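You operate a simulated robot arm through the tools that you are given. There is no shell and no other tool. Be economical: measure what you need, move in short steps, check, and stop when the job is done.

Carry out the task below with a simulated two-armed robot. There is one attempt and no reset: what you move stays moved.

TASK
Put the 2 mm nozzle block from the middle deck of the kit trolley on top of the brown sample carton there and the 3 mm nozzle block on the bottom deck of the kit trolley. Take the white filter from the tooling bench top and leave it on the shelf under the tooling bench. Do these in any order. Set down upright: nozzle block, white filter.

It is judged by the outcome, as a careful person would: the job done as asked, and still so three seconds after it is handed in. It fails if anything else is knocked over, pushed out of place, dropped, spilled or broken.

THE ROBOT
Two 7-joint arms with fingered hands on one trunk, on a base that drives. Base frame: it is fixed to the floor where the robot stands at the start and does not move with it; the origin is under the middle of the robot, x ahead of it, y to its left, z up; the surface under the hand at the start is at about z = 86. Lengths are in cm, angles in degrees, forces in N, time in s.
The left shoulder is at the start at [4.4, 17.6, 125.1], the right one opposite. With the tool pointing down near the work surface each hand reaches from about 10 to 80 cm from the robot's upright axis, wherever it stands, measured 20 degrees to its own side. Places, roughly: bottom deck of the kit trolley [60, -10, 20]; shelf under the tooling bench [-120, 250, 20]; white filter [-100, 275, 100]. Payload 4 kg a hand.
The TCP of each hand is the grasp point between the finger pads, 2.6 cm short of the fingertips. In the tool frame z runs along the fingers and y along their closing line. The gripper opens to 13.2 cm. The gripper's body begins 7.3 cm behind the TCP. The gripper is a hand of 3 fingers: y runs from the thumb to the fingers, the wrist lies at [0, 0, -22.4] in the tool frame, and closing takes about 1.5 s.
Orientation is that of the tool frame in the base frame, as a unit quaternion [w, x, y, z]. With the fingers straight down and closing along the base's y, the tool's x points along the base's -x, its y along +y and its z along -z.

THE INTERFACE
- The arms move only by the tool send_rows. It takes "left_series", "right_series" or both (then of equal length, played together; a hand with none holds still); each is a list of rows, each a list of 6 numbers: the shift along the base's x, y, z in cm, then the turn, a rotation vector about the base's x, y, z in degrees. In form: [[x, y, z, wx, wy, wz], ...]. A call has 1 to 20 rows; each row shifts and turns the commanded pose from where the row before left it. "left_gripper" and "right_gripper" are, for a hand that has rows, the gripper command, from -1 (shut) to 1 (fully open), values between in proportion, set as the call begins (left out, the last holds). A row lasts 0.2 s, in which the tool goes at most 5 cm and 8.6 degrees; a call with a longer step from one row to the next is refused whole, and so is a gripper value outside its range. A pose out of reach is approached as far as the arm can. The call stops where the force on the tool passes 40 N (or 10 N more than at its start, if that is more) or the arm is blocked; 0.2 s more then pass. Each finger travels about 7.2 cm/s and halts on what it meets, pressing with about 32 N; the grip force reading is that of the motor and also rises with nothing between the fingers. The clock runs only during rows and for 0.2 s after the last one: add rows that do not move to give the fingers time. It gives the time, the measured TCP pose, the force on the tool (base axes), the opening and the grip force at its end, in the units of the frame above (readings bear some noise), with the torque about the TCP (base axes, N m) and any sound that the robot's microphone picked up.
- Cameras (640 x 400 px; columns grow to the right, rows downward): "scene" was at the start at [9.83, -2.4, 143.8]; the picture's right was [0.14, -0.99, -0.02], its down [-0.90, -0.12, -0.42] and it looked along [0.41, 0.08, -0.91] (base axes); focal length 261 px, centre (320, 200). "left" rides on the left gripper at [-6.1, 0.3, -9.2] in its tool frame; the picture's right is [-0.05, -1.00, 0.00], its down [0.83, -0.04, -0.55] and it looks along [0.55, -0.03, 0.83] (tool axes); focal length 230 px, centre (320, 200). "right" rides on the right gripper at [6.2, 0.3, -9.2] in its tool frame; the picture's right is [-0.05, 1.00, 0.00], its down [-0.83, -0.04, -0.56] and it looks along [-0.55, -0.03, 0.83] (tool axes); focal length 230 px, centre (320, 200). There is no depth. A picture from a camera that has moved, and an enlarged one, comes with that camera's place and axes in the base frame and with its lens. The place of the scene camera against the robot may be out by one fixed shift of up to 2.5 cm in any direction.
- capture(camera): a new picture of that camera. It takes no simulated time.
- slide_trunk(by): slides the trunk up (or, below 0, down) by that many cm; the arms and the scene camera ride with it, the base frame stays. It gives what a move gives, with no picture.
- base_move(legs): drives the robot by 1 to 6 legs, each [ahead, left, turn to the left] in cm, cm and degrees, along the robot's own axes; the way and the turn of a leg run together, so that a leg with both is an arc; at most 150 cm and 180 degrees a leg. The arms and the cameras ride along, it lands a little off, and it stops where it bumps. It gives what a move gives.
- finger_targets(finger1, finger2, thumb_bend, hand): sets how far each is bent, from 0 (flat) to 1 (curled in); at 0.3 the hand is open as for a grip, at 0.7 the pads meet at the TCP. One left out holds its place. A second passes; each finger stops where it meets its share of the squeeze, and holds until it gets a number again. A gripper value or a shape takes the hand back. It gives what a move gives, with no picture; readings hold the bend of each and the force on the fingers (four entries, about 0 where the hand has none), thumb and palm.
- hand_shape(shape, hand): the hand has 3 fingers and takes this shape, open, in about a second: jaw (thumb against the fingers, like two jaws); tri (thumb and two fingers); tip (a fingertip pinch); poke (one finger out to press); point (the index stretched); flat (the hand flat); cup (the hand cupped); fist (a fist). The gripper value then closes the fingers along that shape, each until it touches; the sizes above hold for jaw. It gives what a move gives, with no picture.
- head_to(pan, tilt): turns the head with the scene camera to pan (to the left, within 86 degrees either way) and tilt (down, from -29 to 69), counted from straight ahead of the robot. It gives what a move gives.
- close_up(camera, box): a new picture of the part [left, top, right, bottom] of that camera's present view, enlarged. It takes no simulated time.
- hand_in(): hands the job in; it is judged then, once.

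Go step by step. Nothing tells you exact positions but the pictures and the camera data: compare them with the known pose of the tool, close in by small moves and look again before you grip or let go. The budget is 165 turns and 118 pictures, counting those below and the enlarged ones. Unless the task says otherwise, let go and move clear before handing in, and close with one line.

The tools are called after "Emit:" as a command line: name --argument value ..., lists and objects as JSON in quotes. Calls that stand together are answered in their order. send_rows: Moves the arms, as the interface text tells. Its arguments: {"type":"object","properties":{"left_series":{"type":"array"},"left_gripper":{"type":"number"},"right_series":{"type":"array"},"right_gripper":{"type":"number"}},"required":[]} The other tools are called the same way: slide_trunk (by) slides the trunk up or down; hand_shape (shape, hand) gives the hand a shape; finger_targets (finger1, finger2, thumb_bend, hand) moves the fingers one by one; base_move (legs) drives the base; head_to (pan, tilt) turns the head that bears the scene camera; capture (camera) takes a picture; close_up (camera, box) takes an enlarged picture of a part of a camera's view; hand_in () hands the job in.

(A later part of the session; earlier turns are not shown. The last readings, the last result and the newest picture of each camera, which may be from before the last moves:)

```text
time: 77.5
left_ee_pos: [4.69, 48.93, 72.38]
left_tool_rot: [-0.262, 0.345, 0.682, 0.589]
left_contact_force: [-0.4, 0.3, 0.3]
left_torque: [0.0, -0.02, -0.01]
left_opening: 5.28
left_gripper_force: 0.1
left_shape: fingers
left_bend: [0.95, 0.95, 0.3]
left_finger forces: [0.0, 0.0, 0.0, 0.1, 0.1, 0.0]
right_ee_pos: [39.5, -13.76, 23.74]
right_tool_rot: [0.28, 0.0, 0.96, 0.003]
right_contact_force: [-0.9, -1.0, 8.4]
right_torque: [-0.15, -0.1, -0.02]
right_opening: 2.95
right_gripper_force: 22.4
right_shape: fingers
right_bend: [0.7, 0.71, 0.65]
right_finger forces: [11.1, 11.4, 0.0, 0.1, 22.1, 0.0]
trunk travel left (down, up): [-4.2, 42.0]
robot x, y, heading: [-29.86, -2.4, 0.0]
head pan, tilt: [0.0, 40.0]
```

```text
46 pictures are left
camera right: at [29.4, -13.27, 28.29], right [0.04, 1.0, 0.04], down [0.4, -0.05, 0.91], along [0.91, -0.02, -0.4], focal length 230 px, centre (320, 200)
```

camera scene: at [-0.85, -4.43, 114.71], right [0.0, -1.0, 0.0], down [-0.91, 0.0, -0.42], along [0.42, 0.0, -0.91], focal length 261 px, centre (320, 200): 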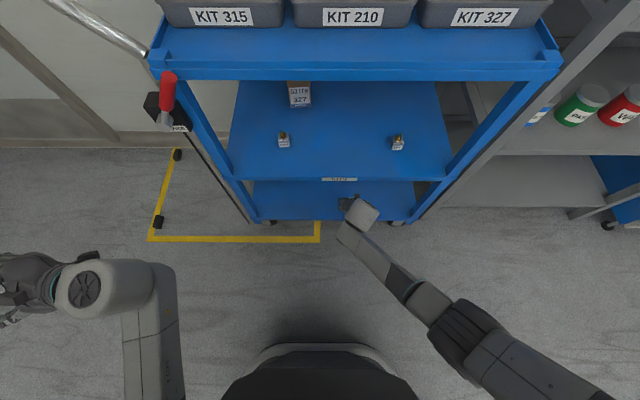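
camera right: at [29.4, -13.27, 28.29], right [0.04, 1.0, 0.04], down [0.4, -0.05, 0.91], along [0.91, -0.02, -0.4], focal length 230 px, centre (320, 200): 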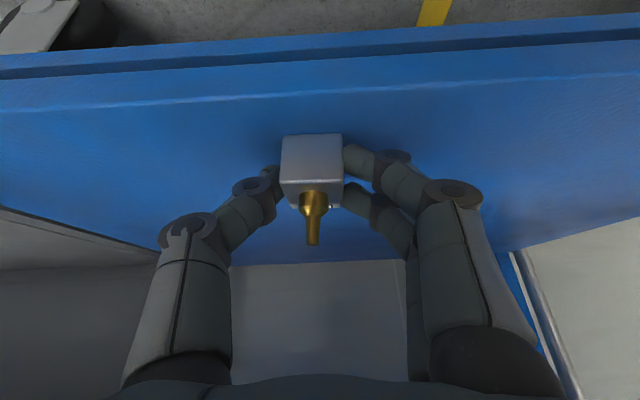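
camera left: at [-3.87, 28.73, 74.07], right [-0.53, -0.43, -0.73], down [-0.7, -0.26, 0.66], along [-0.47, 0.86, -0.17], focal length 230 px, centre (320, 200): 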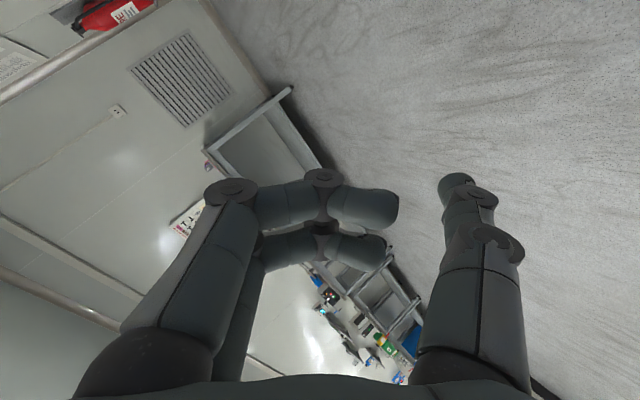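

Contact (8 N up). Release by opening all fingers.

Emit:
finger_targets --hand "right" --finger1 0.55 --finger2 0.55 --thumb_bend 0.55

Emit:
capture --camera "right"

```text
time: 78.5
left_ee_pos: [4.68, 48.88, 72.2]
left_tool_rot: [-0.263, 0.346, 0.682, 0.589]
left_contact_force: [-0.2, -0.6, -0.6]
left_torque: [0.0, 0.02, -0.01]
left_opening: 5.27
left_gripper_force: 0.1
left_shape: fingers
left_bend: [0.95, 0.95, 0.3]
left_finger forces: [0.1, 0.1, 0.0, 0.0, 0.0, 0.0]
right_ee_pos: [39.26, -13.75, 23.62]
right_tool_rot: [0.278, 0.0, 0.961, 0.004]
right_contact_force: [-1.7, -1.9, 5.2]
right_torque: [0.08, -0.02, 0.02]
right_opening: 4.61
right_gripper_force: 2.5
right_shape: fingers
right_bend: [0.59, 0.55, 0.55]
right_finger forces: [5.8, 0.0, 0.0, 0.0, 0.0, 0.0]
trunk travel left (down, up): [-4.2, 42.0]
robot x, y, heading: [-29.81, -2.33, 0.2]
head pan, tilt: [0.0, 40.0]
```

```text
45 pictures are left
camera right: at [29.31, -13.32, 28.12], right [0.04, 1.0, 0.04], down [0.41, -0.05, 0.91], along [0.91, -0.03, -0.41], focal length 230 px, centre (320, 200)
```

right: 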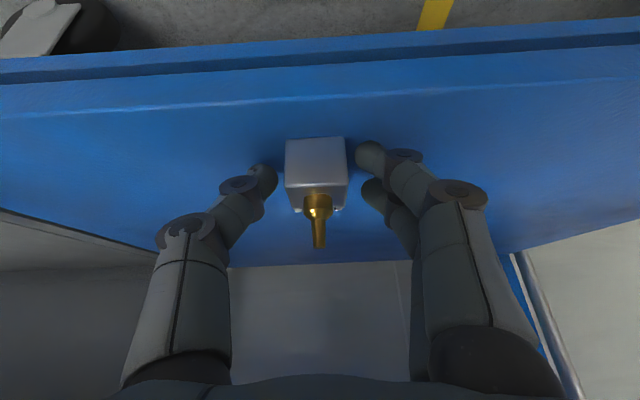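

Block stands upright. Lift half a cm and back straight out.

Emit:
send_rows --right_series '[[0, 0, 0.5, 0, 0, 0], [-1, 0, 0.2, 0, 0, 0], [-2, 0, 0, 0, 0, 0], [-2, 0, 0, 0, 0, 0]]'

Emit:
base_move --legs '[[-16, 0, 0]]'

Emit:
capture --camera "right"

```text
time: 79.5
left_ee_pos: [4.55, 48.95, 72.13]
left_tool_rot: [-0.264, 0.346, 0.681, 0.588]
left_contact_force: [0.4, -0.5, -0.1]
left_torque: [0.0, 0.02, 0.02]
left_opening: 5.27
left_gripper_force: 0.1
left_shape: fingers
left_bend: [0.95, 0.95, 0.3]
left_finger forces: [0.0, 0.0, 0.1, 0.0, 0.0, 0.0]
right_ee_pos: [34.4, -13.67, 24.21]
right_tool_rot: [0.278, 0.0, 0.961, 0.004]
right_contact_force: [-0.3, -0.2, 0.6]
right_torque: [0.01, 0.02, 0.03]
right_opening: 5.04
right_gripper_force: 0.1
right_shape: fingers
right_bend: [0.55, 0.55, 0.55]
right_finger forces: [0.0, 0.0, 0.1, 0.0, 0.0, 0.1]
trunk travel left (down, up): [-4.2, 42.0]
robot x, y, heading: [-30.29, -1.91, 0.2]
head pan, tilt: [0.0, 40.0]
```

```text
time: 80.9
left_ee_pos: [-11.61, 48.92, 72.11]
left_tool_rot: [-0.265, 0.346, 0.682, 0.587]
left_contact_force: [0.8, -0.3, 0.5]
left_torque: [0.01, 0.01, -0.01]
left_opening: 5.27
left_gripper_force: 0.1
left_shape: fingers
left_bend: [0.95, 0.95, 0.3]
left_finger forces: [0.0, 0.0, 0.0, 0.0, 0.1, 0.0]
right_ee_pos: [18.28, -13.69, 24.14]
right_tool_rot: [0.277, 0.0, 0.961, 0.004]
right_contact_force: [0.5, 1.1, 0.3]
right_torque: [-0.02, 0.0, 0.03]
right_opening: 5.04
right_gripper_force: 0.1
right_shape: fingers
right_bend: [0.55, 0.55, 0.55]
right_finger forces: [0.0, 0.0, 0.1, 0.0, 0.0, 0.0]
trunk travel left (down, up): [-4.2, 42.0]
robot x, y, heading: [-46.16, -2.42, 0.1]
head pan, tilt: [0.0, 40.0]
```

```text
44 pictures are left
camera right: at [8.19, -13.22, 28.68], right [0.04, 1.0, 0.04], down [0.41, -0.05, 0.91], along [0.91, -0.02, -0.41], focal length 230 px, centre (320, 200)
```

right: 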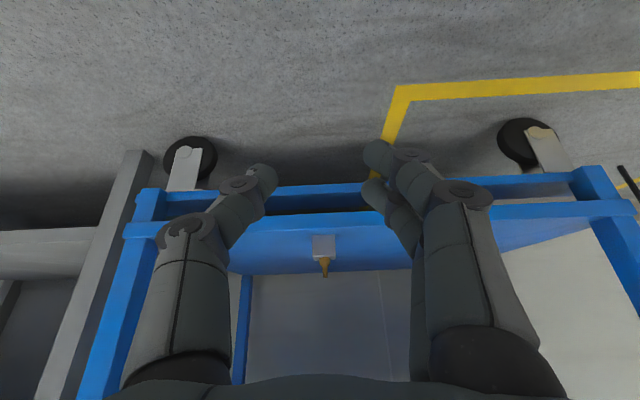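

3 mm block is on the bottom deck, upright. Next the 2 mm block: raise, set pitch to 28° (needed for clearance above the carton), and shift the base left.

Emit:
send_rows --right_series '[[0, 0, 3, 0, 0, 0], [0, 0, 3, 0, 0, 0], [0, 0, 3, 0, 0, 0], [0, 0, 3, 0, 0, 0], [0, 0, 3, 0, 0, 0], [0, 0, 3, 0, 0, 0], [0, 0, 3, 0, -7.4, 0], [0, 0, 3, 0, -7.4, 0], [0, 0, 3, 0, -7.4, 0], [0, 0, 3, 0, -7.4, 0], [0, 0, 2, 0, 0, 0], [0, 0, 0, 0, 0, 0]]'

Emit:
base_move --legs '[[0, 18, 0]]'

Emit:
capture --camera "right"

```text
time: 83.5
left_ee_pos: [-11.9, 48.85, 71.56]
left_tool_rot: [-0.271, 0.353, 0.678, 0.584]
left_contact_force: [-0.7, -0.4, 0.2]
left_torque: [-0.02, -0.01, 0.02]
left_opening: 5.26
left_gripper_force: 0.0
left_shape: fingers
left_bend: [0.95, 0.95, 0.3]
left_finger forces: [0.0, 0.0, 0.0, 0.0, 0.0, 0.0]
right_ee_pos: [17.95, -13.67, 55.72]
right_tool_rot: [0.513, -0.001, 0.858, 0.004]
right_contact_force: [0.5, 0.5, -0.5]
right_torque: [0.02, 0.0, -0.02]
right_opening: 5.04
right_gripper_force: 0.1
right_shape: fingers
right_bend: [0.55, 0.55, 0.55]
right_finger forces: [0.0, 0.0, 0.0, 0.0, 0.1, 0.1]
trunk travel left (down, up): [-4.2, 42.0]
robot x, y, heading: [-46.27, -2.41, 0.3]
head pan, tilt: [0.0, 40.0]
```

```text
time: 85.0
left_ee_pos: [-12.18, 66.96, 71.25]
left_tool_rot: [-0.273, 0.355, 0.678, 0.583]
left_contact_force: [-0.1, 0.7, -0.1]
left_torque: [-0.02, 0.01, 0.01]
left_opening: 5.27
left_gripper_force: 0.0
left_shape: fingers
left_bend: [0.95, 0.95, 0.3]
left_finger forces: [0.0, 0.1, 0.0, 0.0, 0.0, 0.1]
right_ee_pos: [17.82, 4.34, 55.49]
right_tool_rot: [0.512, -0.002, 0.859, 0.004]
right_contact_force: [-0.9, -0.3, 0.9]
right_torque: [-0.02, 0.0, -0.05]
right_opening: 5.04
right_gripper_force: 0.1
right_shape: fingers
right_bend: [0.55, 0.55, 0.55]
right_finger forces: [0.0, 0.1, 0.0, 0.0, 0.0, 0.0]
trunk travel left (down, up): [-4.2, 42.0]
robot x, y, heading: [-46.37, 15.98, 0.5]
head pan, tilt: [0.0, 40.0]
```

```text
43 pictures are left
camera right: at [6.81, 4.77, 54.55], right [0.02, 1.0, 0.05], down [-0.09, -0.05, 0.99], along [1.0, -0.02, 0.09], focal length 230 px, centre (320, 200)
```

right: 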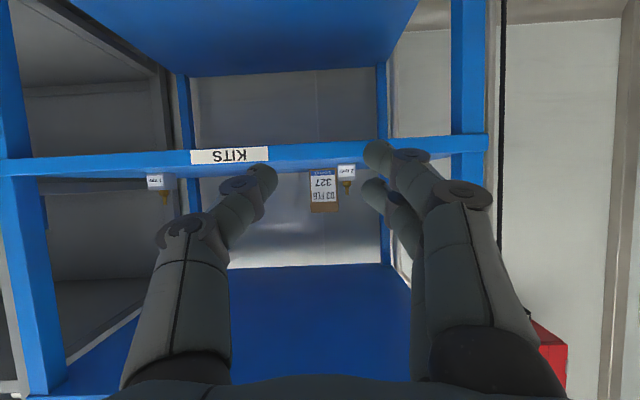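

Good: 2 mm at y≈8.7, carton behind. Align y, then drive forward to just short of it.

Emit:
send_rows --right_series '[[0, 1.5, 0.5, 0, 0, 0], [0, 1.5, 0, 0, 0, 0], [0, 1.4, 0, 0, 0, 0]]'

Emit:
base_move --legs '[[23, 0, -0.4]]'

Emit:
capture --camera "right"

Emit:
capture --camera "scene"

```text
time: 85.8
left_ee_pos: [-12.26, 66.83, 71.23]
left_tool_rot: [-0.275, 0.356, 0.677, 0.582]
left_contact_force: [0.3, 0.2, 1.4]
left_torque: [-0.01, 0.02, 0.02]
left_opening: 5.28
left_gripper_force: 0.0
left_shape: fingers
left_bend: [0.95, 0.95, 0.3]
left_finger forces: [0.0, 0.0, 0.0, 0.1, 0.1, 0.0]
right_ee_pos: [17.67, 8.66, 55.91]
right_tool_rot: [0.511, -0.001, 0.86, 0.004]
right_contact_force: [-0.2, -0.4, 1.5]
right_torque: [-0.03, 0.03, 0.0]
right_opening: 5.07
right_gripper_force: 0.0
right_shape: fingers
right_bend: [0.55, 0.55, 0.55]
right_finger forces: [0.1, 0.0, 0.1, 0.1, 0.0, 0.0]
trunk travel left (down, up): [-4.2, 42.0]
robot x, y, heading: [-45.84, 15.54, 0.4]
head pan, tilt: [0.0, 40.0]
```

```text
time: 87.6
left_ee_pos: [11.08, 66.67, 70.85]
left_tool_rot: [-0.276, 0.361, 0.675, 0.582]
left_contact_force: [0.2, -0.4, 0.8]
left_torque: [0.0, 0.0, 0.04]
left_opening: 5.26
left_gripper_force: 0.1
left_shape: fingers
left_bend: [0.95, 0.95, 0.3]
left_finger forces: [0.0, 0.0, 0.0, 0.0, 0.0, 0.1]
right_ee_pos: [40.72, 8.46, 55.67]
right_tool_rot: [0.509, 0.001, 0.861, 0.002]
right_contact_force: [-0.7, 0.5, -0.4]
right_torque: [-0.01, -0.02, 0.03]
right_opening: 5.05
right_gripper_force: 0.0
right_shape: fingers
right_bend: [0.55, 0.55, 0.55]
right_finger forces: [0.0, 0.0, 0.1, 0.0, 0.1, 0.0]
trunk travel left (down, up): [-4.2, 42.0]
robot x, y, heading: [-22.89, 15.86, -0.1]
head pan, tilt: [0.0, 40.0]
```

```text
42 pictures are left
camera right: at [29.76, 8.87, 54.77], right [0.03, 1.0, 0.05], down [-0.09, -0.05, 0.99], along [1.0, -0.03, 0.09], focal length 230 px, centre (320, 200)
```

right: 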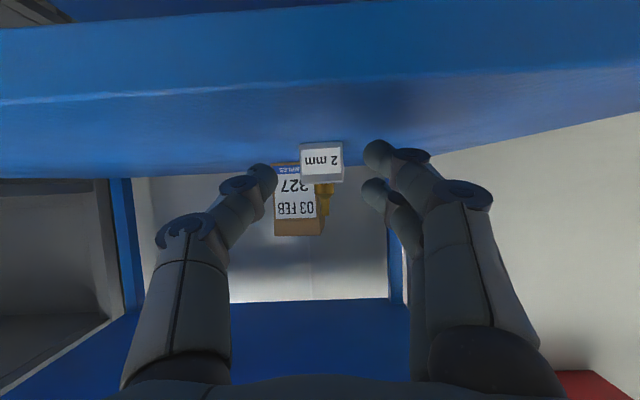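

```text
41 pictures are left
camera scene: at [6.51, 13.41, 113.74], right [0.0, -1.0, 0.0], down [-0.91, 0.0, -0.41], along [0.41, 0.0, -0.91], focal length 261 px, centre (320, 200)
```

scene: 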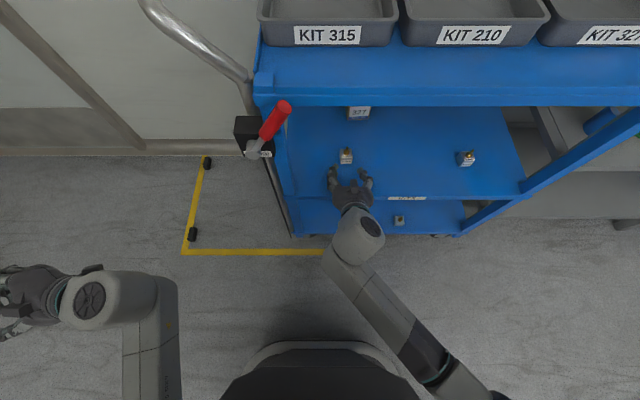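

Emit:
send_rows --right_series '[[1, 0.2, -0.3, 0, 0, 0], [1, 0, -0.3, 0, 0, 0], [1, 0, -0.3, 0, 0, 0], [0.5, 0, 0, 0, 0, 0], [0, 0, 0, 0, 0, 0]]'

Emit:
capture --camera "right"

```text
time: 88.8
left_ee_pos: [10.86, 66.8, 70.78]
left_tool_rot: [-0.277, 0.361, 0.675, 0.581]
left_contact_force: [0.1, -0.3, 0.0]
left_torque: [-0.01, 0.01, 0.02]
left_opening: 5.28
left_gripper_force: 0.0
left_shape: fingers
left_bend: [0.95, 0.95, 0.3]
left_finger forces: [0.1, 0.1, 0.0, 0.1, 0.1, 0.1]
right_ee_pos: [44.2, 8.65, 54.91]
right_tool_rot: [0.511, 0.002, 0.86, 0.003]
right_contact_force: [-0.9, -0.3, 5.1]
right_torque: [0.14, -0.09, -0.02]
right_opening: 5.07
right_gripper_force: 3.2
right_shape: fingers
right_bend: [0.55, 0.55, 0.55]
right_finger forces: [5.5, 0.1, 0.0, 0.1, 0.0, 0.0]
trunk travel left (down, up): [-4.2, 42.0]
robot x, y, heading: [-23.03, 15.5, -0.1]
head pan, tilt: [0.0, 40.0]
```

```text
40 pictures are left
camera right: at [33.25, 9.08, 53.99], right [0.03, 1.0, 0.05], down [-0.09, -0.05, 0.99], along [1.0, -0.03, 0.09], focal length 230 px, centre (320, 200)
```

right: 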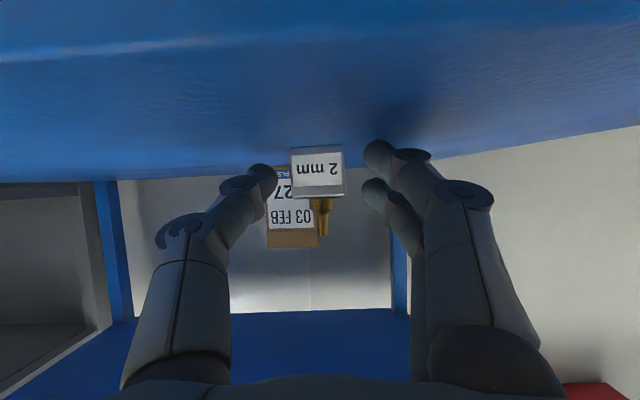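

Emit:
send_rows --right_series '[[0, 0, 0.35, 0, 0, 0], [0.8, 0, 0, 0, 0, 0], [0.8, 0, 0, 0, 0, 0], [0.7, 0, 0, 0, 0, 0], [0, 0, 0, 0, 0, 0]]'

Emit:
capture --camera "right"

```text
time: 90.0
left_ee_pos: [10.73, 66.71, 70.76]
left_tool_rot: [-0.278, 0.363, 0.674, 0.58]
left_contact_force: [0.5, 0.1, 0.3]
left_torque: [-0.03, 0.01, 0.02]
left_opening: 5.26
left_gripper_force: 0.1
left_shape: fingers
left_bend: [0.95, 0.95, 0.3]
left_finger forces: [0.1, 0.0, 0.0, 0.1, 0.0, 0.0]
right_ee_pos: [46.59, 8.55, 55.16]
right_tool_rot: [0.511, 0.002, 0.86, 0.002]
right_contact_force: [0.5, 0.2, 0.2]
right_torque: [-0.02, -0.03, 0.0]
right_opening: 5.1
right_gripper_force: 0.0
right_shape: fingers
right_bend: [0.55, 0.55, 0.55]
right_finger forces: [0.0, 0.0, 0.1, 0.0, 0.1, 0.1]
trunk travel left (down, up): [-4.2, 42.0]
robot x, y, heading: [-23.43, 15.9, -0.3]
head pan, tilt: [0.0, 40.0]
```

```text
39 pictures are left
camera right: at [35.55, 9.08, 54.24], right [0.03, 1.0, 0.05], down [-0.09, -0.05, 0.99], along [1.0, -0.03, 0.09], focal length 230 px, centre (320, 200)
```

right: 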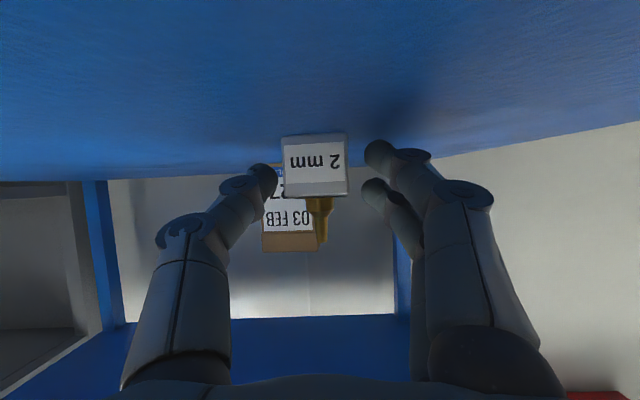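

Lower a touch so the upper finger bears on the cube, then close.

Emit:
send_rows --right_series '[[-0.05, -0.1, -0.3, 0, 0, 0], [0, 0, 0, 0, 0, 0]]'

Emit:
finger_targets --hand "right" --finger1 0.75 --finger2 0.75 --thumb_bend 0.75

Emit:
capture --camera "right"

```text
time: 90.6
left_ee_pos: [10.8, 66.87, 70.74]
left_tool_rot: [-0.279, 0.363, 0.674, 0.58]
left_contact_force: [0.2, 0.0, 0.4]
left_torque: [0.01, -0.02, -0.01]
left_opening: 5.25
left_gripper_force: 0.0
left_shape: fingers
left_bend: [0.95, 0.95, 0.3]
left_finger forces: [0.0, 0.0, 0.0, 0.0, 0.0, 0.0]
right_ee_pos: [46.48, 8.47, 54.93]
right_tool_rot: [0.511, 0.002, 0.859, 0.002]
right_contact_force: [0.0, 0.5, 3.0]
right_torque: [0.09, -0.07, -0.01]
right_opening: 5.1
right_gripper_force: 1.5
right_shape: fingers
right_bend: [0.55, 0.55, 0.55]
right_finger forces: [2.9, 0.1, 0.1, 0.0, 0.1, 0.0]
trunk travel left (down, up): [-4.2, 42.0]
robot x, y, heading: [-22.78, 15.58, 0.0]
head pan, tilt: [0.0, 40.0]
```

```text
time: 91.6
left_ee_pos: [10.69, 66.87, 70.76]
left_tool_rot: [-0.279, 0.364, 0.673, 0.581]
left_contact_force: [0.0, -0.2, -0.6]
left_torque: [0.01, 0.04, -0.03]
left_opening: 5.29
left_gripper_force: 0.0
left_shape: fingers
left_bend: [0.95, 0.95, 0.3]
left_finger forces: [0.1, 0.0, 0.0, 0.0, 0.0, 0.0]
right_ee_pos: [46.45, 8.42, 54.92]
right_tool_rot: [0.51, 0.001, 0.86, 0.003]
right_contact_force: [0.4, 1.3, 0.7]
right_torque: [-0.01, -0.02, -0.01]
right_opening: 2.91
right_gripper_force: 21.6
right_shape: fingers
right_bend: [0.7, 0.69, 0.65]
right_finger forces: [10.7, 11.0, 0.0, 0.0, 21.2, 0.0]
trunk travel left (down, up): [-4.2, 42.0]
robot x, y, heading: [-23.51, 15.69, -0.3]
head pan, tilt: [0.0, 40.0]
```

```text
38 pictures are left
camera right: at [35.47, 8.98, 53.96], right [0.03, 1.0, 0.05], down [-0.09, -0.05, 0.99], along [1.0, -0.03, 0.09], focal length 230 px, centre (320, 200)
```

right: 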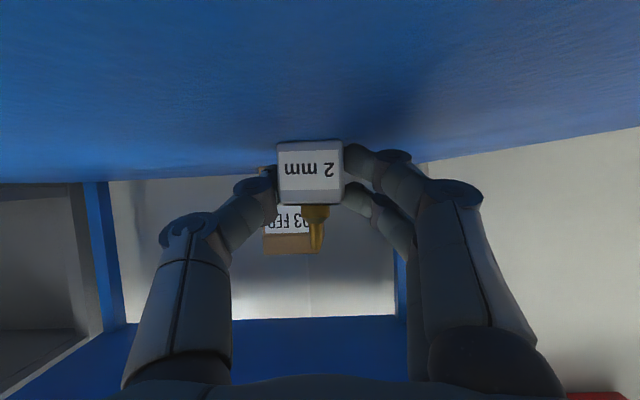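

Firm balanced grip again. Carton top ≈62.9 (front x≈63, y≈1.5–8.6). Lift to bottom ≈63.6 with a slight 4° nose‑up (keeps the wrist under the top deck), still in front of the carton, and check.

Emit:
send_rows --right_series '[[0, 0, 0.5, 0, 0, 0], [0, 0, 1.5, 0, 0, 0], [0, 0, 2, 0, 0, 0], [0, -1, 2, 0, 0, 0], [0, -1, 2, 0, -2, 0], [0, -1, 2, 0, -2, 0], [0, -0.2, 1.7, 0, 0, 0], [0, 0, 0, 0, 0, 0]]'

Emit:
capture --camera "right"

```text
time: 93.4
left_ee_pos: [10.68, 66.58, 70.74]
left_tool_rot: [-0.279, 0.364, 0.673, 0.58]
left_contact_force: [-0.1, 0.2, 1.1]
left_torque: [0.02, 0.0, 0.0]
left_opening: 5.24
left_gripper_force: 0.0
left_shape: fingers
left_bend: [0.95, 0.95, 0.3]
left_finger forces: [0.0, 0.0, 0.0, 0.1, 0.0, 0.0]
right_ee_pos: [46.57, 5.29, 66.69]
right_tool_rot: [0.54, 0.001, 0.841, 0.003]
right_contact_force: [0.7, -0.8, -1.1]
right_torque: [-0.01, 0.0, 0.02]
right_opening: 2.93
right_gripper_force: 21.3
right_shape: fingers
right_bend: [0.7, 0.69, 0.65]
right_finger forces: [10.5, 10.8, 0.0, 0.0, 21.2, 0.0]
trunk travel left (down, up): [-4.2, 42.0]
robot x, y, heading: [-23.18, 16.08, -0.3]
head pan, tilt: [0.0, 40.0]
```

```text
37 pictures are left
camera right: at [35.6, 5.75, 64.86], right [0.02, 1.0, 0.05], down [-0.16, -0.05, 0.99], along [0.99, -0.03, 0.16], focal length 230 px, centre (320, 200)
```

right: 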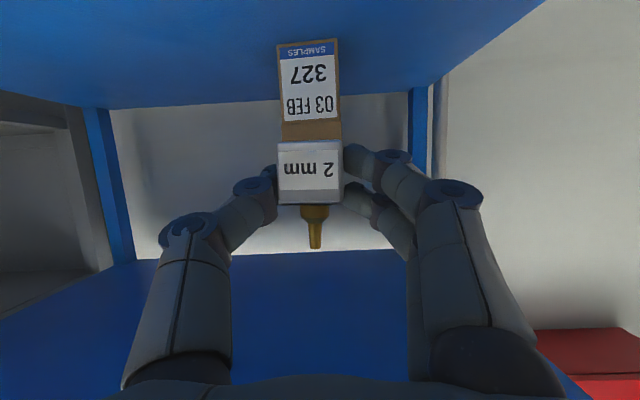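

Block bottom is ~0.9 cm above carton-top level and nearly centred on it. Drive the base 9 cm, then finish with the arm.

Emit:
base_move --legs '[[9, 0, 0]]'

Emit:
capture --camera "right"

Emit:
capture --camera "scene"

```text
time: 94.5
left_ee_pos: [19.68, 66.76, 70.56]
left_tool_rot: [-0.28, 0.364, 0.673, 0.58]
left_contact_force: [0.2, 0.0, 0.6]
left_torque: [0.05, 0.0, -0.01]
left_opening: 5.24
left_gripper_force: 0.0
left_shape: fingers
left_bend: [0.95, 0.95, 0.3]
left_finger forces: [0.0, 0.0, 0.1, 0.1, 0.0, 0.0]
right_ee_pos: [55.69, 5.33, 66.42]
right_tool_rot: [0.539, 0.001, 0.842, 0.003]
right_contact_force: [-0.7, -0.2, -0.3]
right_torque: [0.03, 0.03, -0.01]
right_opening: 2.95
right_gripper_force: 21.1
right_shape: fingers
right_bend: [0.7, 0.69, 0.65]
right_finger forces: [10.6, 10.8, 0.0, 0.0, 21.3, 0.1]
trunk travel left (down, up): [-4.2, 42.0]
robot x, y, heading: [-14.55, 15.66, -0.0]
head pan, tilt: [0.0, 40.0]
```

```text
36 pictures are left
camera right: at [44.77, 5.77, 64.74], right [0.02, 1.0, 0.05], down [-0.16, -0.05, 0.99], along [0.99, -0.03, 0.16], focal length 230 px, centre (320, 200)
```

right: 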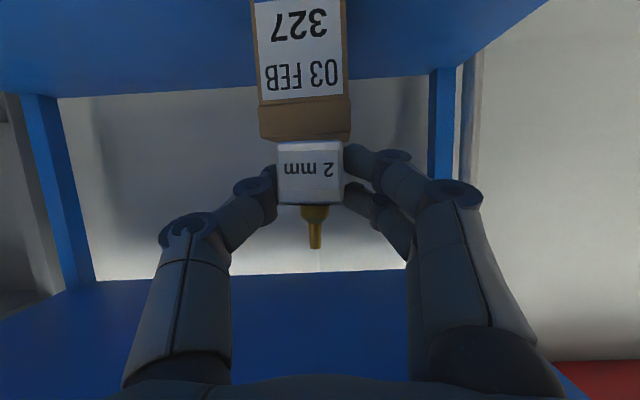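

```text
35 pictures are left
camera scene: at [15.67, 13.41, 113.71], right [0.0, -1.0, 0.0], down [-0.91, 0.0, -0.41], along [0.41, 0.0, -0.91], focal length 261 px, centre (320, 200)
```

scene: 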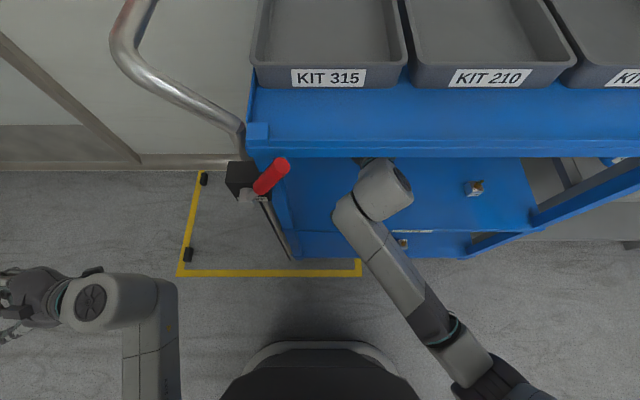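

Clear by ~1 cm. Advance over the carton, shifting y −0.4.

Emit:
send_rows --right_series '[[1.5, -0.4, 0, 0, 0, 0], [1.5, 0, 0, 0, 0, 0], [1.5, 0, 0, 0, 0, 0], [1.5, 0, 0, 0, 0, 0], [1.5, 0, 0, 0, 0, 0], [1.3, 0, 0, 0, 0, 0], [0, 0, 0, 0, 0, 0]]'

Emit:
capture --camera "right"

```text
time: 96.1
left_ee_pos: [19.62, 66.69, 70.59]
left_tool_rot: [-0.282, 0.366, 0.672, 0.579]
left_contact_force: [0.1, -0.5, 0.1]
left_torque: [0.0, 0.0, -0.01]
left_opening: 5.27
left_gripper_force: 0.0
left_shape: fingers
left_bend: [0.95, 0.95, 0.3]
left_finger forces: [0.0, 0.0, 0.1, 0.1, 0.1, 0.0]
right_ee_pos: [64.37, 4.85, 66.48]
right_tool_rot: [0.54, 0.001, 0.842, 0.003]
right_contact_force: [0.3, 0.8, -1.4]
right_torque: [-0.06, 0.04, 0.0]
right_opening: 2.94
right_gripper_force: 21.1
right_shape: fingers
right_bend: [0.7, 0.69, 0.65]
right_finger forces: [10.6, 10.7, 0.1, 0.1, 21.3, 0.0]
trunk travel left (down, up): [-4.2, 42.0]
robot x, y, heading: [-13.88, 15.43, -0.0]
head pan, tilt: [0.0, 40.0]
```

```text
34 pictures are left
camera right: at [53.45, 5.38, 64.87], right [0.02, 1.0, 0.05], down [-0.16, -0.05, 0.99], along [0.99, -0.03, 0.16], focal length 230 px, centre (320, 200)
```

right: 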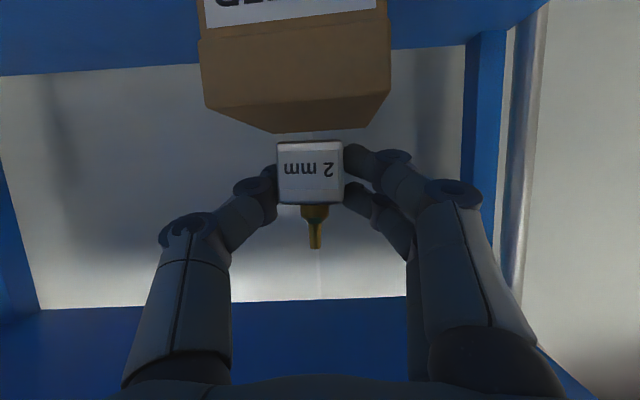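

Block is over the carton top (lid spans roughly x 61.8–69, y 1–8). Ease back 0.5 cm and lower to contact.

Emit:
send_rows --right_series '[[-0.5, 0, 0, 0, 0, 0], [0, 0, -0.25, 0, 0, 0], [0, 0, -0.25, 0, 0, 0], [0, 0, 0, 0, 0, 0]]'

```text
time: 97.1
left_ee_pos: [19.59, 66.78, 70.5]
left_tool_rot: [-0.281, 0.365, 0.673, 0.579]
left_contact_force: [-0.2, 0.1, 0.0]
left_torque: [0.01, -0.01, 0.01]
left_opening: 5.27
left_gripper_force: 0.1
left_shape: fingers
left_bend: [0.95, 0.95, 0.3]
left_finger forces: [0.0, 0.0, 0.1, 0.0, 0.1, 0.0]
right_ee_pos: [63.88, 4.83, 65.92]
right_tool_rot: [0.539, 0.001, 0.842, 0.003]
right_contact_force: [0.8, 1.0, -0.8]
right_torque: [-0.02, 0.03, 0.0]
right_opening: 2.93
right_gripper_force: 21.5
right_shape: fingers
right_bend: [0.7, 0.69, 0.65]
right_finger forces: [10.6, 10.8, 0.0, 0.1, 21.2, 0.0]
trunk travel left (down, up): [-4.2, 42.0]
robot x, y, heading: [-14.15, 15.9, -0.1]
head pan, tilt: [0.0, 40.0]
```

Emit:
send_rows --right_series '[[0, 0, 0, 0, 2, 0], [0, 0, -0.2, 0, 0, 0], [0, 0, -0.2, 0, 0, 0], [0, 0, 0, 0, 0, 0]]'

Emit:
capture --camera "right"

```text
time: 98.1
left_ee_pos: [19.56, 66.77, 70.62]
left_tool_rot: [-0.281, 0.365, 0.673, 0.579]
left_contact_force: [0.2, 0.0, -0.3]
left_torque: [0.0, -0.03, -0.01]
left_opening: 5.26
left_gripper_force: 0.1
left_shape: fingers
left_bend: [0.95, 0.95, 0.3]
left_finger forces: [0.0, 0.0, 0.1, 0.0, 0.1, 0.0]
right_ee_pos: [63.8, 4.88, 65.6]
right_tool_rot: [0.526, 0.001, 0.851, 0.003]
right_contact_force: [0.5, 0.2, -0.2]
right_torque: [0.01, -0.01, 0.0]
right_opening: 2.95
right_gripper_force: 21.7
right_shape: fingers
right_bend: [0.7, 0.69, 0.65]
right_finger forces: [10.7, 10.7, 0.1, 0.0, 21.2, 0.0]
trunk travel left (down, up): [-4.2, 42.0]
robot x, y, heading: [-14.32, 15.71, 0.4]
head pan, tilt: [0.0, 40.0]
```

```text
33 pictures are left
camera right: at [52.93, 5.38, 64.35], right [0.02, 1.0, 0.05], down [-0.12, -0.05, 0.99], along [0.99, -0.03, 0.12], focal length 230 px, centre (320, 200)
```

right: 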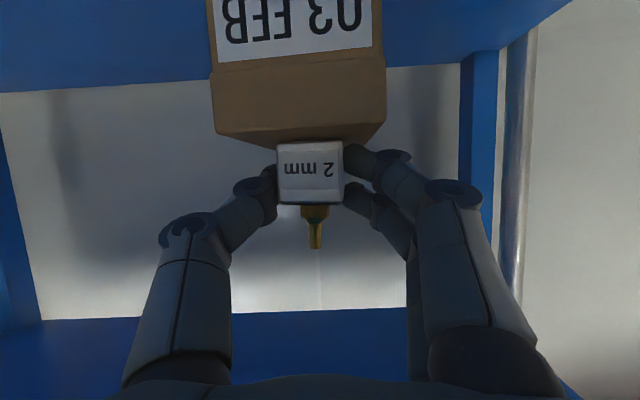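

Emit:
send_rows --right_series '[[0, 0, -0.2, 0, 0, 0], [0, 0, -0.2, 0, 0, 0], [0, 0, 0, 0, 0, 0]]'

```text
time: 98.9
left_ee_pos: [19.72, 66.8, 70.55]
left_tool_rot: [-0.282, 0.367, 0.671, 0.579]
left_contact_force: [0.4, 0.4, 1.5]
left_torque: [0.0, -0.01, -0.02]
left_opening: 5.25
left_gripper_force: 0.0
left_shape: fingers
left_bend: [0.95, 0.95, 0.3]
left_finger forces: [0.1, 0.0, 0.0, 0.0, 0.0, 0.1]
right_ee_pos: [63.81, 4.86, 65.5]
right_tool_rot: [0.526, 0.001, 0.85, 0.003]
right_contact_force: [1.5, 0.3, 5.5]
right_torque: [-0.08, -0.05, 0.06]
right_opening: 2.97
right_gripper_force: 21.9
right_shape: fingers
right_bend: [0.7, 0.69, 0.65]
right_finger forces: [11.0, 10.7, 0.1, 0.0, 21.5, 0.0]
trunk travel left (down, up): [-4.2, 42.0]
robot x, y, heading: [-14.2, 15.9, -0.2]
head pan, tilt: [0.0, 40.0]
```

Contact (5.5 N) with the carton top. Open gently.

Emit:
finger_targets --hand "right" --finger1 0.58 --finger2 0.58 --thumb_bend 0.58

Emit:
capture --camera "right"

```text
time: 99.9
left_ee_pos: [19.4, 66.69, 70.61]
left_tool_rot: [-0.282, 0.367, 0.671, 0.579]
left_contact_force: [-0.3, 1.2, -0.4]
left_torque: [0.01, 0.03, -0.02]
left_opening: 5.26
left_gripper_force: 0.1
left_shape: fingers
left_bend: [0.95, 0.95, 0.3]
left_finger forces: [0.0, 0.0, 0.0, 0.1, 0.0, 0.0]
right_ee_pos: [63.9, 4.77, 65.4]
right_tool_rot: [0.526, 0.002, 0.85, 0.003]
right_contact_force: [0.3, -2.3, 10.1]
right_torque: [0.19, -0.26, -0.06]
right_opening: 3.73
right_gripper_force: 5.8
right_shape: fingers
right_bend: [0.62, 0.57, 0.57]
right_finger forces: [10.7, 0.1, 0.0, 0.1, 0.0, 0.0]
trunk travel left (down, up): [-4.2, 42.0]
robot x, y, heading: [-14.25, 15.41, -0.1]
head pan, tilt: [0.0, 40.0]
```

```text
32 pictures are left
camera right: at [52.88, 5.35, 64.08], right [0.02, 1.0, 0.05], down [-0.13, -0.05, 0.99], along [0.99, -0.03, 0.13], focal length 230 px, centre (320, 200)
```

right: 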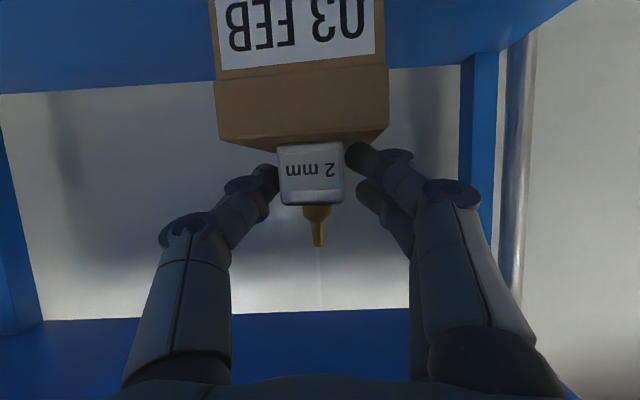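

Finger 1 is pressing on the carton; lift 0.5 cm, widen slightly, and check.

Emit:
send_rows --right_series '[[0, 0, 0.25, 0, 0, 0], [0, 0, 0.25, 0, 0, 0], [0, 0, 0, 0, 0, 0]]'

Emit:
finger_targets --hand "right" --finger1 0.53 --finger2 0.53 --thumb_bend 0.53

Emit:
capture --camera "right"

```text
time: 100.7
left_ee_pos: [19.46, 66.66, 70.41]
left_tool_rot: [-0.283, 0.366, 0.671, 0.579]
left_contact_force: [-0.6, 0.2, -0.6]
left_torque: [0.01, 0.02, 0.02]
left_opening: 5.29
left_gripper_force: 0.0
left_shape: fingers
left_bend: [0.95, 0.95, 0.3]
left_finger forces: [0.0, 0.0, 0.1, 0.0, 0.0, 0.0]
right_ee_pos: [63.93, 4.96, 65.35]
right_tool_rot: [0.524, 0.002, 0.852, 0.002]
right_contact_force: [-0.6, 0.1, 1.0]
right_torque: [-0.03, 0.01, 0.01]
right_opening: 4.4
right_gripper_force: 0.1
right_shape: fingers
right_bend: [0.57, 0.57, 0.57]
right_finger forces: [0.0, 0.1, 0.0, 0.1, 0.0, 0.1]
trunk travel left (down, up): [-4.2, 42.0]
robot x, y, heading: [-14.32, 15.59, -0.1]
head pan, tilt: [0.0, 40.0]
```

```text
time: 101.7
left_ee_pos: [19.51, 66.79, 70.58]
left_tool_rot: [-0.283, 0.366, 0.672, 0.578]
left_contact_force: [0.0, 0.8, -0.6]
left_torque: [0.01, 0.0, -0.05]
left_opening: 5.29
left_gripper_force: 0.2
left_shape: fingers
left_bend: [0.95, 0.95, 0.3]
left_finger forces: [0.1, 0.0, 0.1, 0.0, 0.1, 0.1]
right_ee_pos: [63.92, 4.74, 65.58]
right_tool_rot: [0.526, 0.002, 0.851, 0.002]
right_contact_force: [-0.2, 0.8, -0.5]
right_torque: [0.01, 0.01, 0.03]
right_opening: 5.69
right_gripper_force: 0.1
right_shape: fingers
right_bend: [0.53, 0.53, 0.53]
right_finger forces: [0.1, 0.0, 0.1, 0.1, 0.0, 0.1]
trunk travel left (down, up): [-4.2, 42.0]
robot x, y, heading: [-14.08, 15.7, -0.2]
head pan, tilt: [0.0, 40.0]
```

```text
31 pictures are left
camera right: at [52.93, 5.37, 64.42], right [0.02, 1.0, 0.05], down [-0.12, -0.05, 0.99], along [0.99, -0.03, 0.12], focal length 230 px, centre (320, 200)
```

right: 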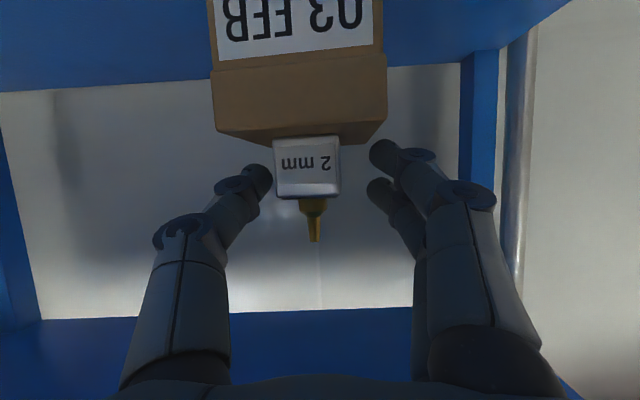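

The 2 mm block stands on the carton, free. Withdraw straight back.

Emit:
send_rows --right_series '[[0, -0.3, 0.2, 0, 0, 0], [-1, 0, 0, 0, 0, 0], [-1.5, 0, 0, 0, 0, 0], [-2, 0, 0, 0, 0, 0], [-2, 0, 0, 0, 0, 0], [-2, 0, 0, 0, 0, 0]]'

Emit:
base_move --legs '[[-40, 0, 0]]'

Emit:
head_to --pan 0 --tilt 12

Emit:
capture --camera "scene"

```text
time: 103.1
left_ee_pos: [19.52, 66.69, 70.57]
left_tool_rot: [-0.284, 0.367, 0.671, 0.578]
left_contact_force: [-0.4, 0.1, 0.1]
left_torque: [0.0, 0.01, 0.0]
left_opening: 5.25
left_gripper_force: 0.1
left_shape: fingers
left_bend: [0.95, 0.95, 0.3]
left_finger forces: [0.0, 0.1, 0.1, 0.0, 0.0, 0.0]
right_ee_pos: [55.32, 4.48, 65.94]
right_tool_rot: [0.526, 0.001, 0.851, 0.002]
right_contact_force: [-0.3, -0.7, -0.7]
right_torque: [0.0, 0.01, 0.05]
right_opening: 5.71
right_gripper_force: 0.1
right_shape: fingers
right_bend: [0.53, 0.53, 0.53]
right_finger forces: [0.0, 0.1, 0.0, 0.0, 0.0, 0.1]
trunk travel left (down, up): [-4.2, 42.0]
robot x, y, heading: [-14.23, 15.66, 0.2]
head pan, tilt: [0.0, 40.0]
```

```text
time: 105.6
left_ee_pos: [-20.58, 66.73, 70.44]
left_tool_rot: [-0.281, 0.367, 0.671, 0.579]
left_contact_force: [0.5, 0.4, -0.7]
left_torque: [-0.02, 0.0, 0.01]
left_opening: 5.28
left_gripper_force: 0.1
left_shape: fingers
left_bend: [0.95, 0.95, 0.3]
left_finger forces: [0.0, 0.0, 0.0, 0.1, 0.0, 0.1]
right_ee_pos: [15.4, 4.59, 66.03]
right_tool_rot: [0.525, 0.002, 0.851, 0.002]
right_contact_force: [0.6, -1.0, -0.2]
right_torque: [0.02, 0.02, -0.02]
right_opening: 5.7
right_gripper_force: 0.0
right_shape: fingers
right_bend: [0.53, 0.53, 0.53]
right_finger forces: [0.0, 0.1, 0.1, 0.0, 0.0, 0.0]
trunk travel left (down, up): [-4.2, 42.0]
robot x, y, heading: [-53.82, 16.01, -0.3]
head pan, tilt: [0.0, 40.0]
```

```text
time: 106.5
left_ee_pos: [-20.43, 66.74, 70.41]
left_tool_rot: [-0.283, 0.367, 0.671, 0.578]
left_contact_force: [0.3, -0.4, 0.2]
left_torque: [-0.01, 0.0, -0.01]
left_opening: 5.28
left_gripper_force: 0.1
left_shape: fingers
left_bend: [0.95, 0.95, 0.3]
left_finger forces: [0.0, 0.0, 0.0, 0.0, 0.0, 0.0]
right_ee_pos: [15.46, 4.57, 65.97]
right_tool_rot: [0.525, 0.002, 0.851, 0.002]
right_contact_force: [-0.3, -0.3, -0.3]
right_torque: [0.05, 0.01, 0.01]
right_opening: 5.7
right_gripper_force: 0.0
right_shape: fingers
right_bend: [0.53, 0.53, 0.53]
right_finger forces: [0.0, 0.1, 0.0, 0.1, 0.0, 0.0]
trunk travel left (down, up): [-4.2, 42.0]
robot x, y, heading: [-53.82, 15.52, -0.2]
head pan, tilt: [0.0, 12.0]
```

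```text
30 pictures are left
camera scene: at [-21.78, 13.44, 117.39], right [0.0, -1.0, 0.0], down [-0.61, 0.0, -0.79], along [0.79, 0.0, -0.61], focal length 261 px, centre (320, 200)
```

scene: 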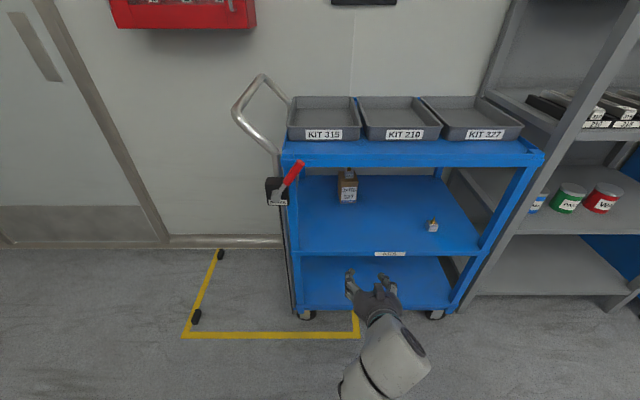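

Both blocks placed. Now the filter: raise the trunk, turn left and look for the tooling bench.

Emit:
slide_trunk --by 20

Emit:
base_move --legs '[[0, 0, 100]]'

Emit:
capture --camera "scene"

```text
time: 108.7
left_ee_pos: [-20.24, 68.4, 92.08]
left_tool_rot: [-0.295, 0.369, 0.64, 0.605]
left_contact_force: [0.3, 0.3, -0.7]
left_torque: [0.02, 0.05, -0.01]
left_opening: 5.26
left_gripper_force: 0.0
left_shape: fingers
left_bend: [0.95, 0.95, 0.3]
left_finger forces: [0.0, 0.1, 0.1, 0.0, 0.0, 0.0]
right_ee_pos: [15.43, 4.62, 85.85]
right_tool_rot: [0.525, 0.002, 0.851, 0.001]
right_contact_force: [-0.6, 0.2, 0.0]
right_torque: [-0.01, -0.02, 0.02]
right_opening: 5.74
right_gripper_force: 0.1
right_shape: fingers
right_bend: [0.53, 0.53, 0.53]
right_finger forces: [0.1, 0.1, 0.0, 0.0, 0.1, 0.0]
trunk travel left (down, up): [-24.2, 22.0]
robot x, y, heading: [-54.11, 15.37, -0.1]
head pan, tilt: [0.0, 12.0]
```

```text
time: 113.3
left_ee_pos: [-112.03, 40.51, 92.49]
left_tool_rot: [-0.652, -0.258, 0.693, 0.168]
left_contact_force: [0.4, 0.1, -0.9]
left_torque: [0.02, 0.02, -0.04]
left_opening: 5.29
left_gripper_force: 0.0
left_shape: fingers
left_bend: [0.95, 0.95, 0.3]
left_finger forces: [0.0, 0.0, 0.0, 0.0, 0.1, 0.0]
right_ee_pos: [-55.34, 86.33, 85.86]
right_tool_rot: [-0.335, 0.652, -0.548, -0.403]
right_contact_force: [-0.6, -0.5, 0.2]
right_torque: [-0.03, 0.02, -0.02]
right_opening: 5.69
right_gripper_force: 0.0
right_shape: fingers
right_bend: [0.53, 0.53, 0.53]
right_finger forces: [0.0, 0.0, 0.0, 0.1, 0.0, 0.0]
trunk travel left (down, up): [-24.2, 22.0]
robot x, y, heading: [-54.0, 15.4, 99.9]
head pan, tilt: [0.0, 12.0]
```

```text
29 pictures are left
camera scene: at [-57.74, 29.01, 146.38], right [0.98, 0.17, 0.0], down [0.06, -0.32, -0.94], along [-0.16, 0.93, -0.33], focal length 261 px, centre (320, 200)
```

scene: 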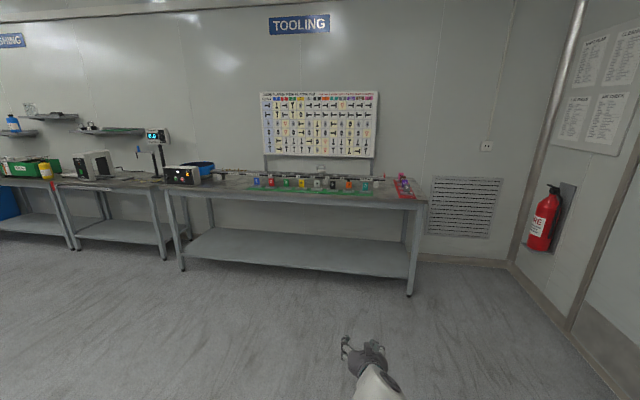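

Bench ahead. Zoom onto the bench top for the white filter.

Emit:
close_up --camera "scene" --box '[240, 150, 430, 269]'

```text
3.36 times, centred on (335, 210) of scene
camera zoom: at [-57.74, 29.01, 146.38], right [0.98, 0.17, 0.0], down [0.06, -0.32, -0.94], along [-0.16, 0.93, -0.33], focal length 878 px, centre (270, 168)
```

zoom: 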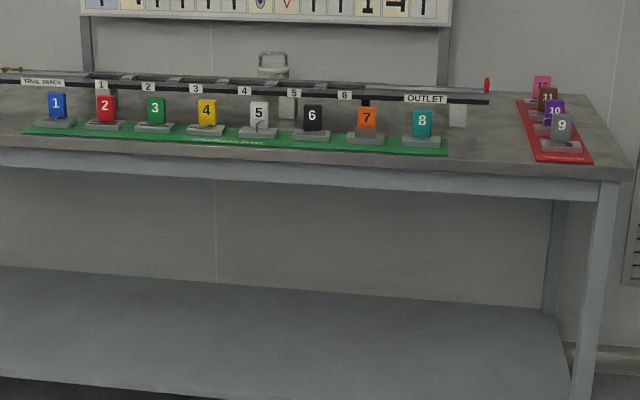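

Emit:
close_up --camera "scene" --box '[290, 150, 350, 195]'

```text
8.89 times, centred on (320, 172) of scene
camera zoom: at [-57.74, 29.01, 146.38], right [0.98, 0.17, 0.0], down [0.06, -0.32, -0.94], along [-0.16, 0.93, -0.33], focal length 2321 px, centre (320, 444)
```

zoom: 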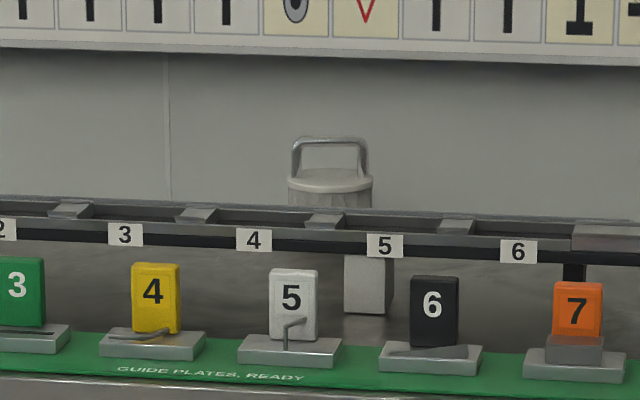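

The white filter is the white canister with a bail handle at ≈[-100, 275], behind the track. Before approaching the bench, try to pull the (stuck) left hand back toward the body, in free space here.

Emit:
send_rows --left_series '[[0.4, -2, 0, 0, 0, 0], [0.4, -2, 0, 0, 0, 0], [0.4, -2, 0, 0, 0, 0], [0.4, -2, 0, 0, 0, 0], [0.4, -2, 0, 0, 0, 0], [0.4, -2, 0, 0, 0, 0]]'

```text
time: 114.9
left_ee_pos: [-111.26, 30.98, 95.7]
left_tool_rot: [0.679, 0.225, -0.667, -0.21]
left_contact_force: [0.4, -0.2, 0.5]
left_torque: [-0.01, -0.01, -0.01]
left_opening: 5.25
left_gripper_force: 0.1
left_shape: fingers
left_bend: [0.95, 0.95, 0.3]
left_finger forces: [0.0, 0.0, 0.1, 0.1, 0.0, 0.0]
right_ee_pos: [-55.37, 86.23, 85.78]
right_tool_rot: [-0.335, 0.652, -0.548, -0.403]
right_contact_force: [-0.8, 0.1, 0.0]
right_torque: [0.04, 0.03, 0.0]
right_opening: 5.72
right_gripper_force: 0.1
right_shape: fingers
right_bend: [0.53, 0.53, 0.53]
right_finger forces: [0.0, 0.0, 0.0, 0.1, 0.0, 0.0]
trunk travel left (down, up): [-24.2, 22.0]
robot x, y, heading: [-54.27, 16.06, 100.0]
head pan, tilt: [0.0, 12.0]
stopped in row 6 (left hand): the arm was blocked; the commanded pose is now the measured one
```

It works in that direction. Keep retracting.

Emit:
send_rows --left_series '[[0.4, -2, 0, 0, 0, 0], [0.4, -2, 0, 0, 0, 0], [0.4, -2, 0, 0, 0, 0], [0.4, -2, 0, 0, 0, 0], [0.4, -2, 0, 0, 0, 0], [0.4, -2, 0, 0, 0, 0]]'

Emit:
send_rows --left_series '[[1, -2, 1, 0, 0, 0], [1, -2, 1, 0, 0, 0], [1, -2, 1, 0, 0, 0], [1, -2, 1, 0, 0, 0], [1, -2, 1, 0, 0, 0], [1, -2, 1, 0, 0, 0]]'

```text
time: 116.3
left_ee_pos: [-109.36, 20.23, 96.37]
left_tool_rot: [0.682, 0.21, -0.662, -0.228]
left_contact_force: [0.1, -0.2, -0.1]
left_torque: [-0.01, -0.01, 0.02]
left_opening: 5.27
left_gripper_force: 0.1
left_shape: fingers
left_bend: [0.95, 0.95, 0.3]
left_finger forces: [0.0, 0.1, 0.1, 0.1, 0.0, 0.1]
right_ee_pos: [-55.27, 86.18, 86.06]
right_tool_rot: [-0.335, 0.651, -0.548, -0.404]
right_contact_force: [-0.4, 0.1, 0.3]
right_torque: [0.0, 0.03, -0.01]
right_opening: 5.71
right_gripper_force: 0.0
right_shape: fingers
right_bend: [0.53, 0.53, 0.53]
right_finger forces: [0.0, 0.1, 0.0, 0.1, 0.1, 0.1]
trunk travel left (down, up): [-24.2, 22.0]
robot x, y, heading: [-54.28, 15.42, 99.8]
head pan, tilt: [0.0, 12.0]
```

```text
time: 117.9
left_ee_pos: [-109.37, 18.77, 98.22]
left_tool_rot: [0.676, 0.177, -0.67, -0.249]
left_contact_force: [0.3, -0.2, -0.3]
left_torque: [0.02, 0.0, -0.01]
left_opening: 5.3
left_gripper_force: 0.1
left_shape: fingers
left_bend: [0.95, 0.95, 0.3]
left_finger forces: [0.0, 0.1, 0.0, 0.0, 0.0, 0.0]
left hand out of reach, approached as far as the arm can: row 2, 3, 4, 5, 6
right_ee_pos: [-55.26, 86.22, 85.85]
right_tool_rot: [-0.335, 0.652, -0.549, -0.403]
right_contact_force: [-0.5, 0.1, 0.5]
right_torque: [0.02, 0.01, 0.03]
right_opening: 5.72
right_gripper_force: 0.0
right_shape: fingers
right_bend: [0.53, 0.53, 0.53]
right_finger forces: [0.1, 0.0, 0.0, 0.0, 0.1, 0.0]
trunk travel left (down, up): [-24.2, 22.0]
robot x, y, heading: [-54.0, 15.76, 100.0]
head pan, tilt: [0.0, 12.0]
stopped in row 6 (left hand): the arm was blocked; the commanded pose is now the measured one
```

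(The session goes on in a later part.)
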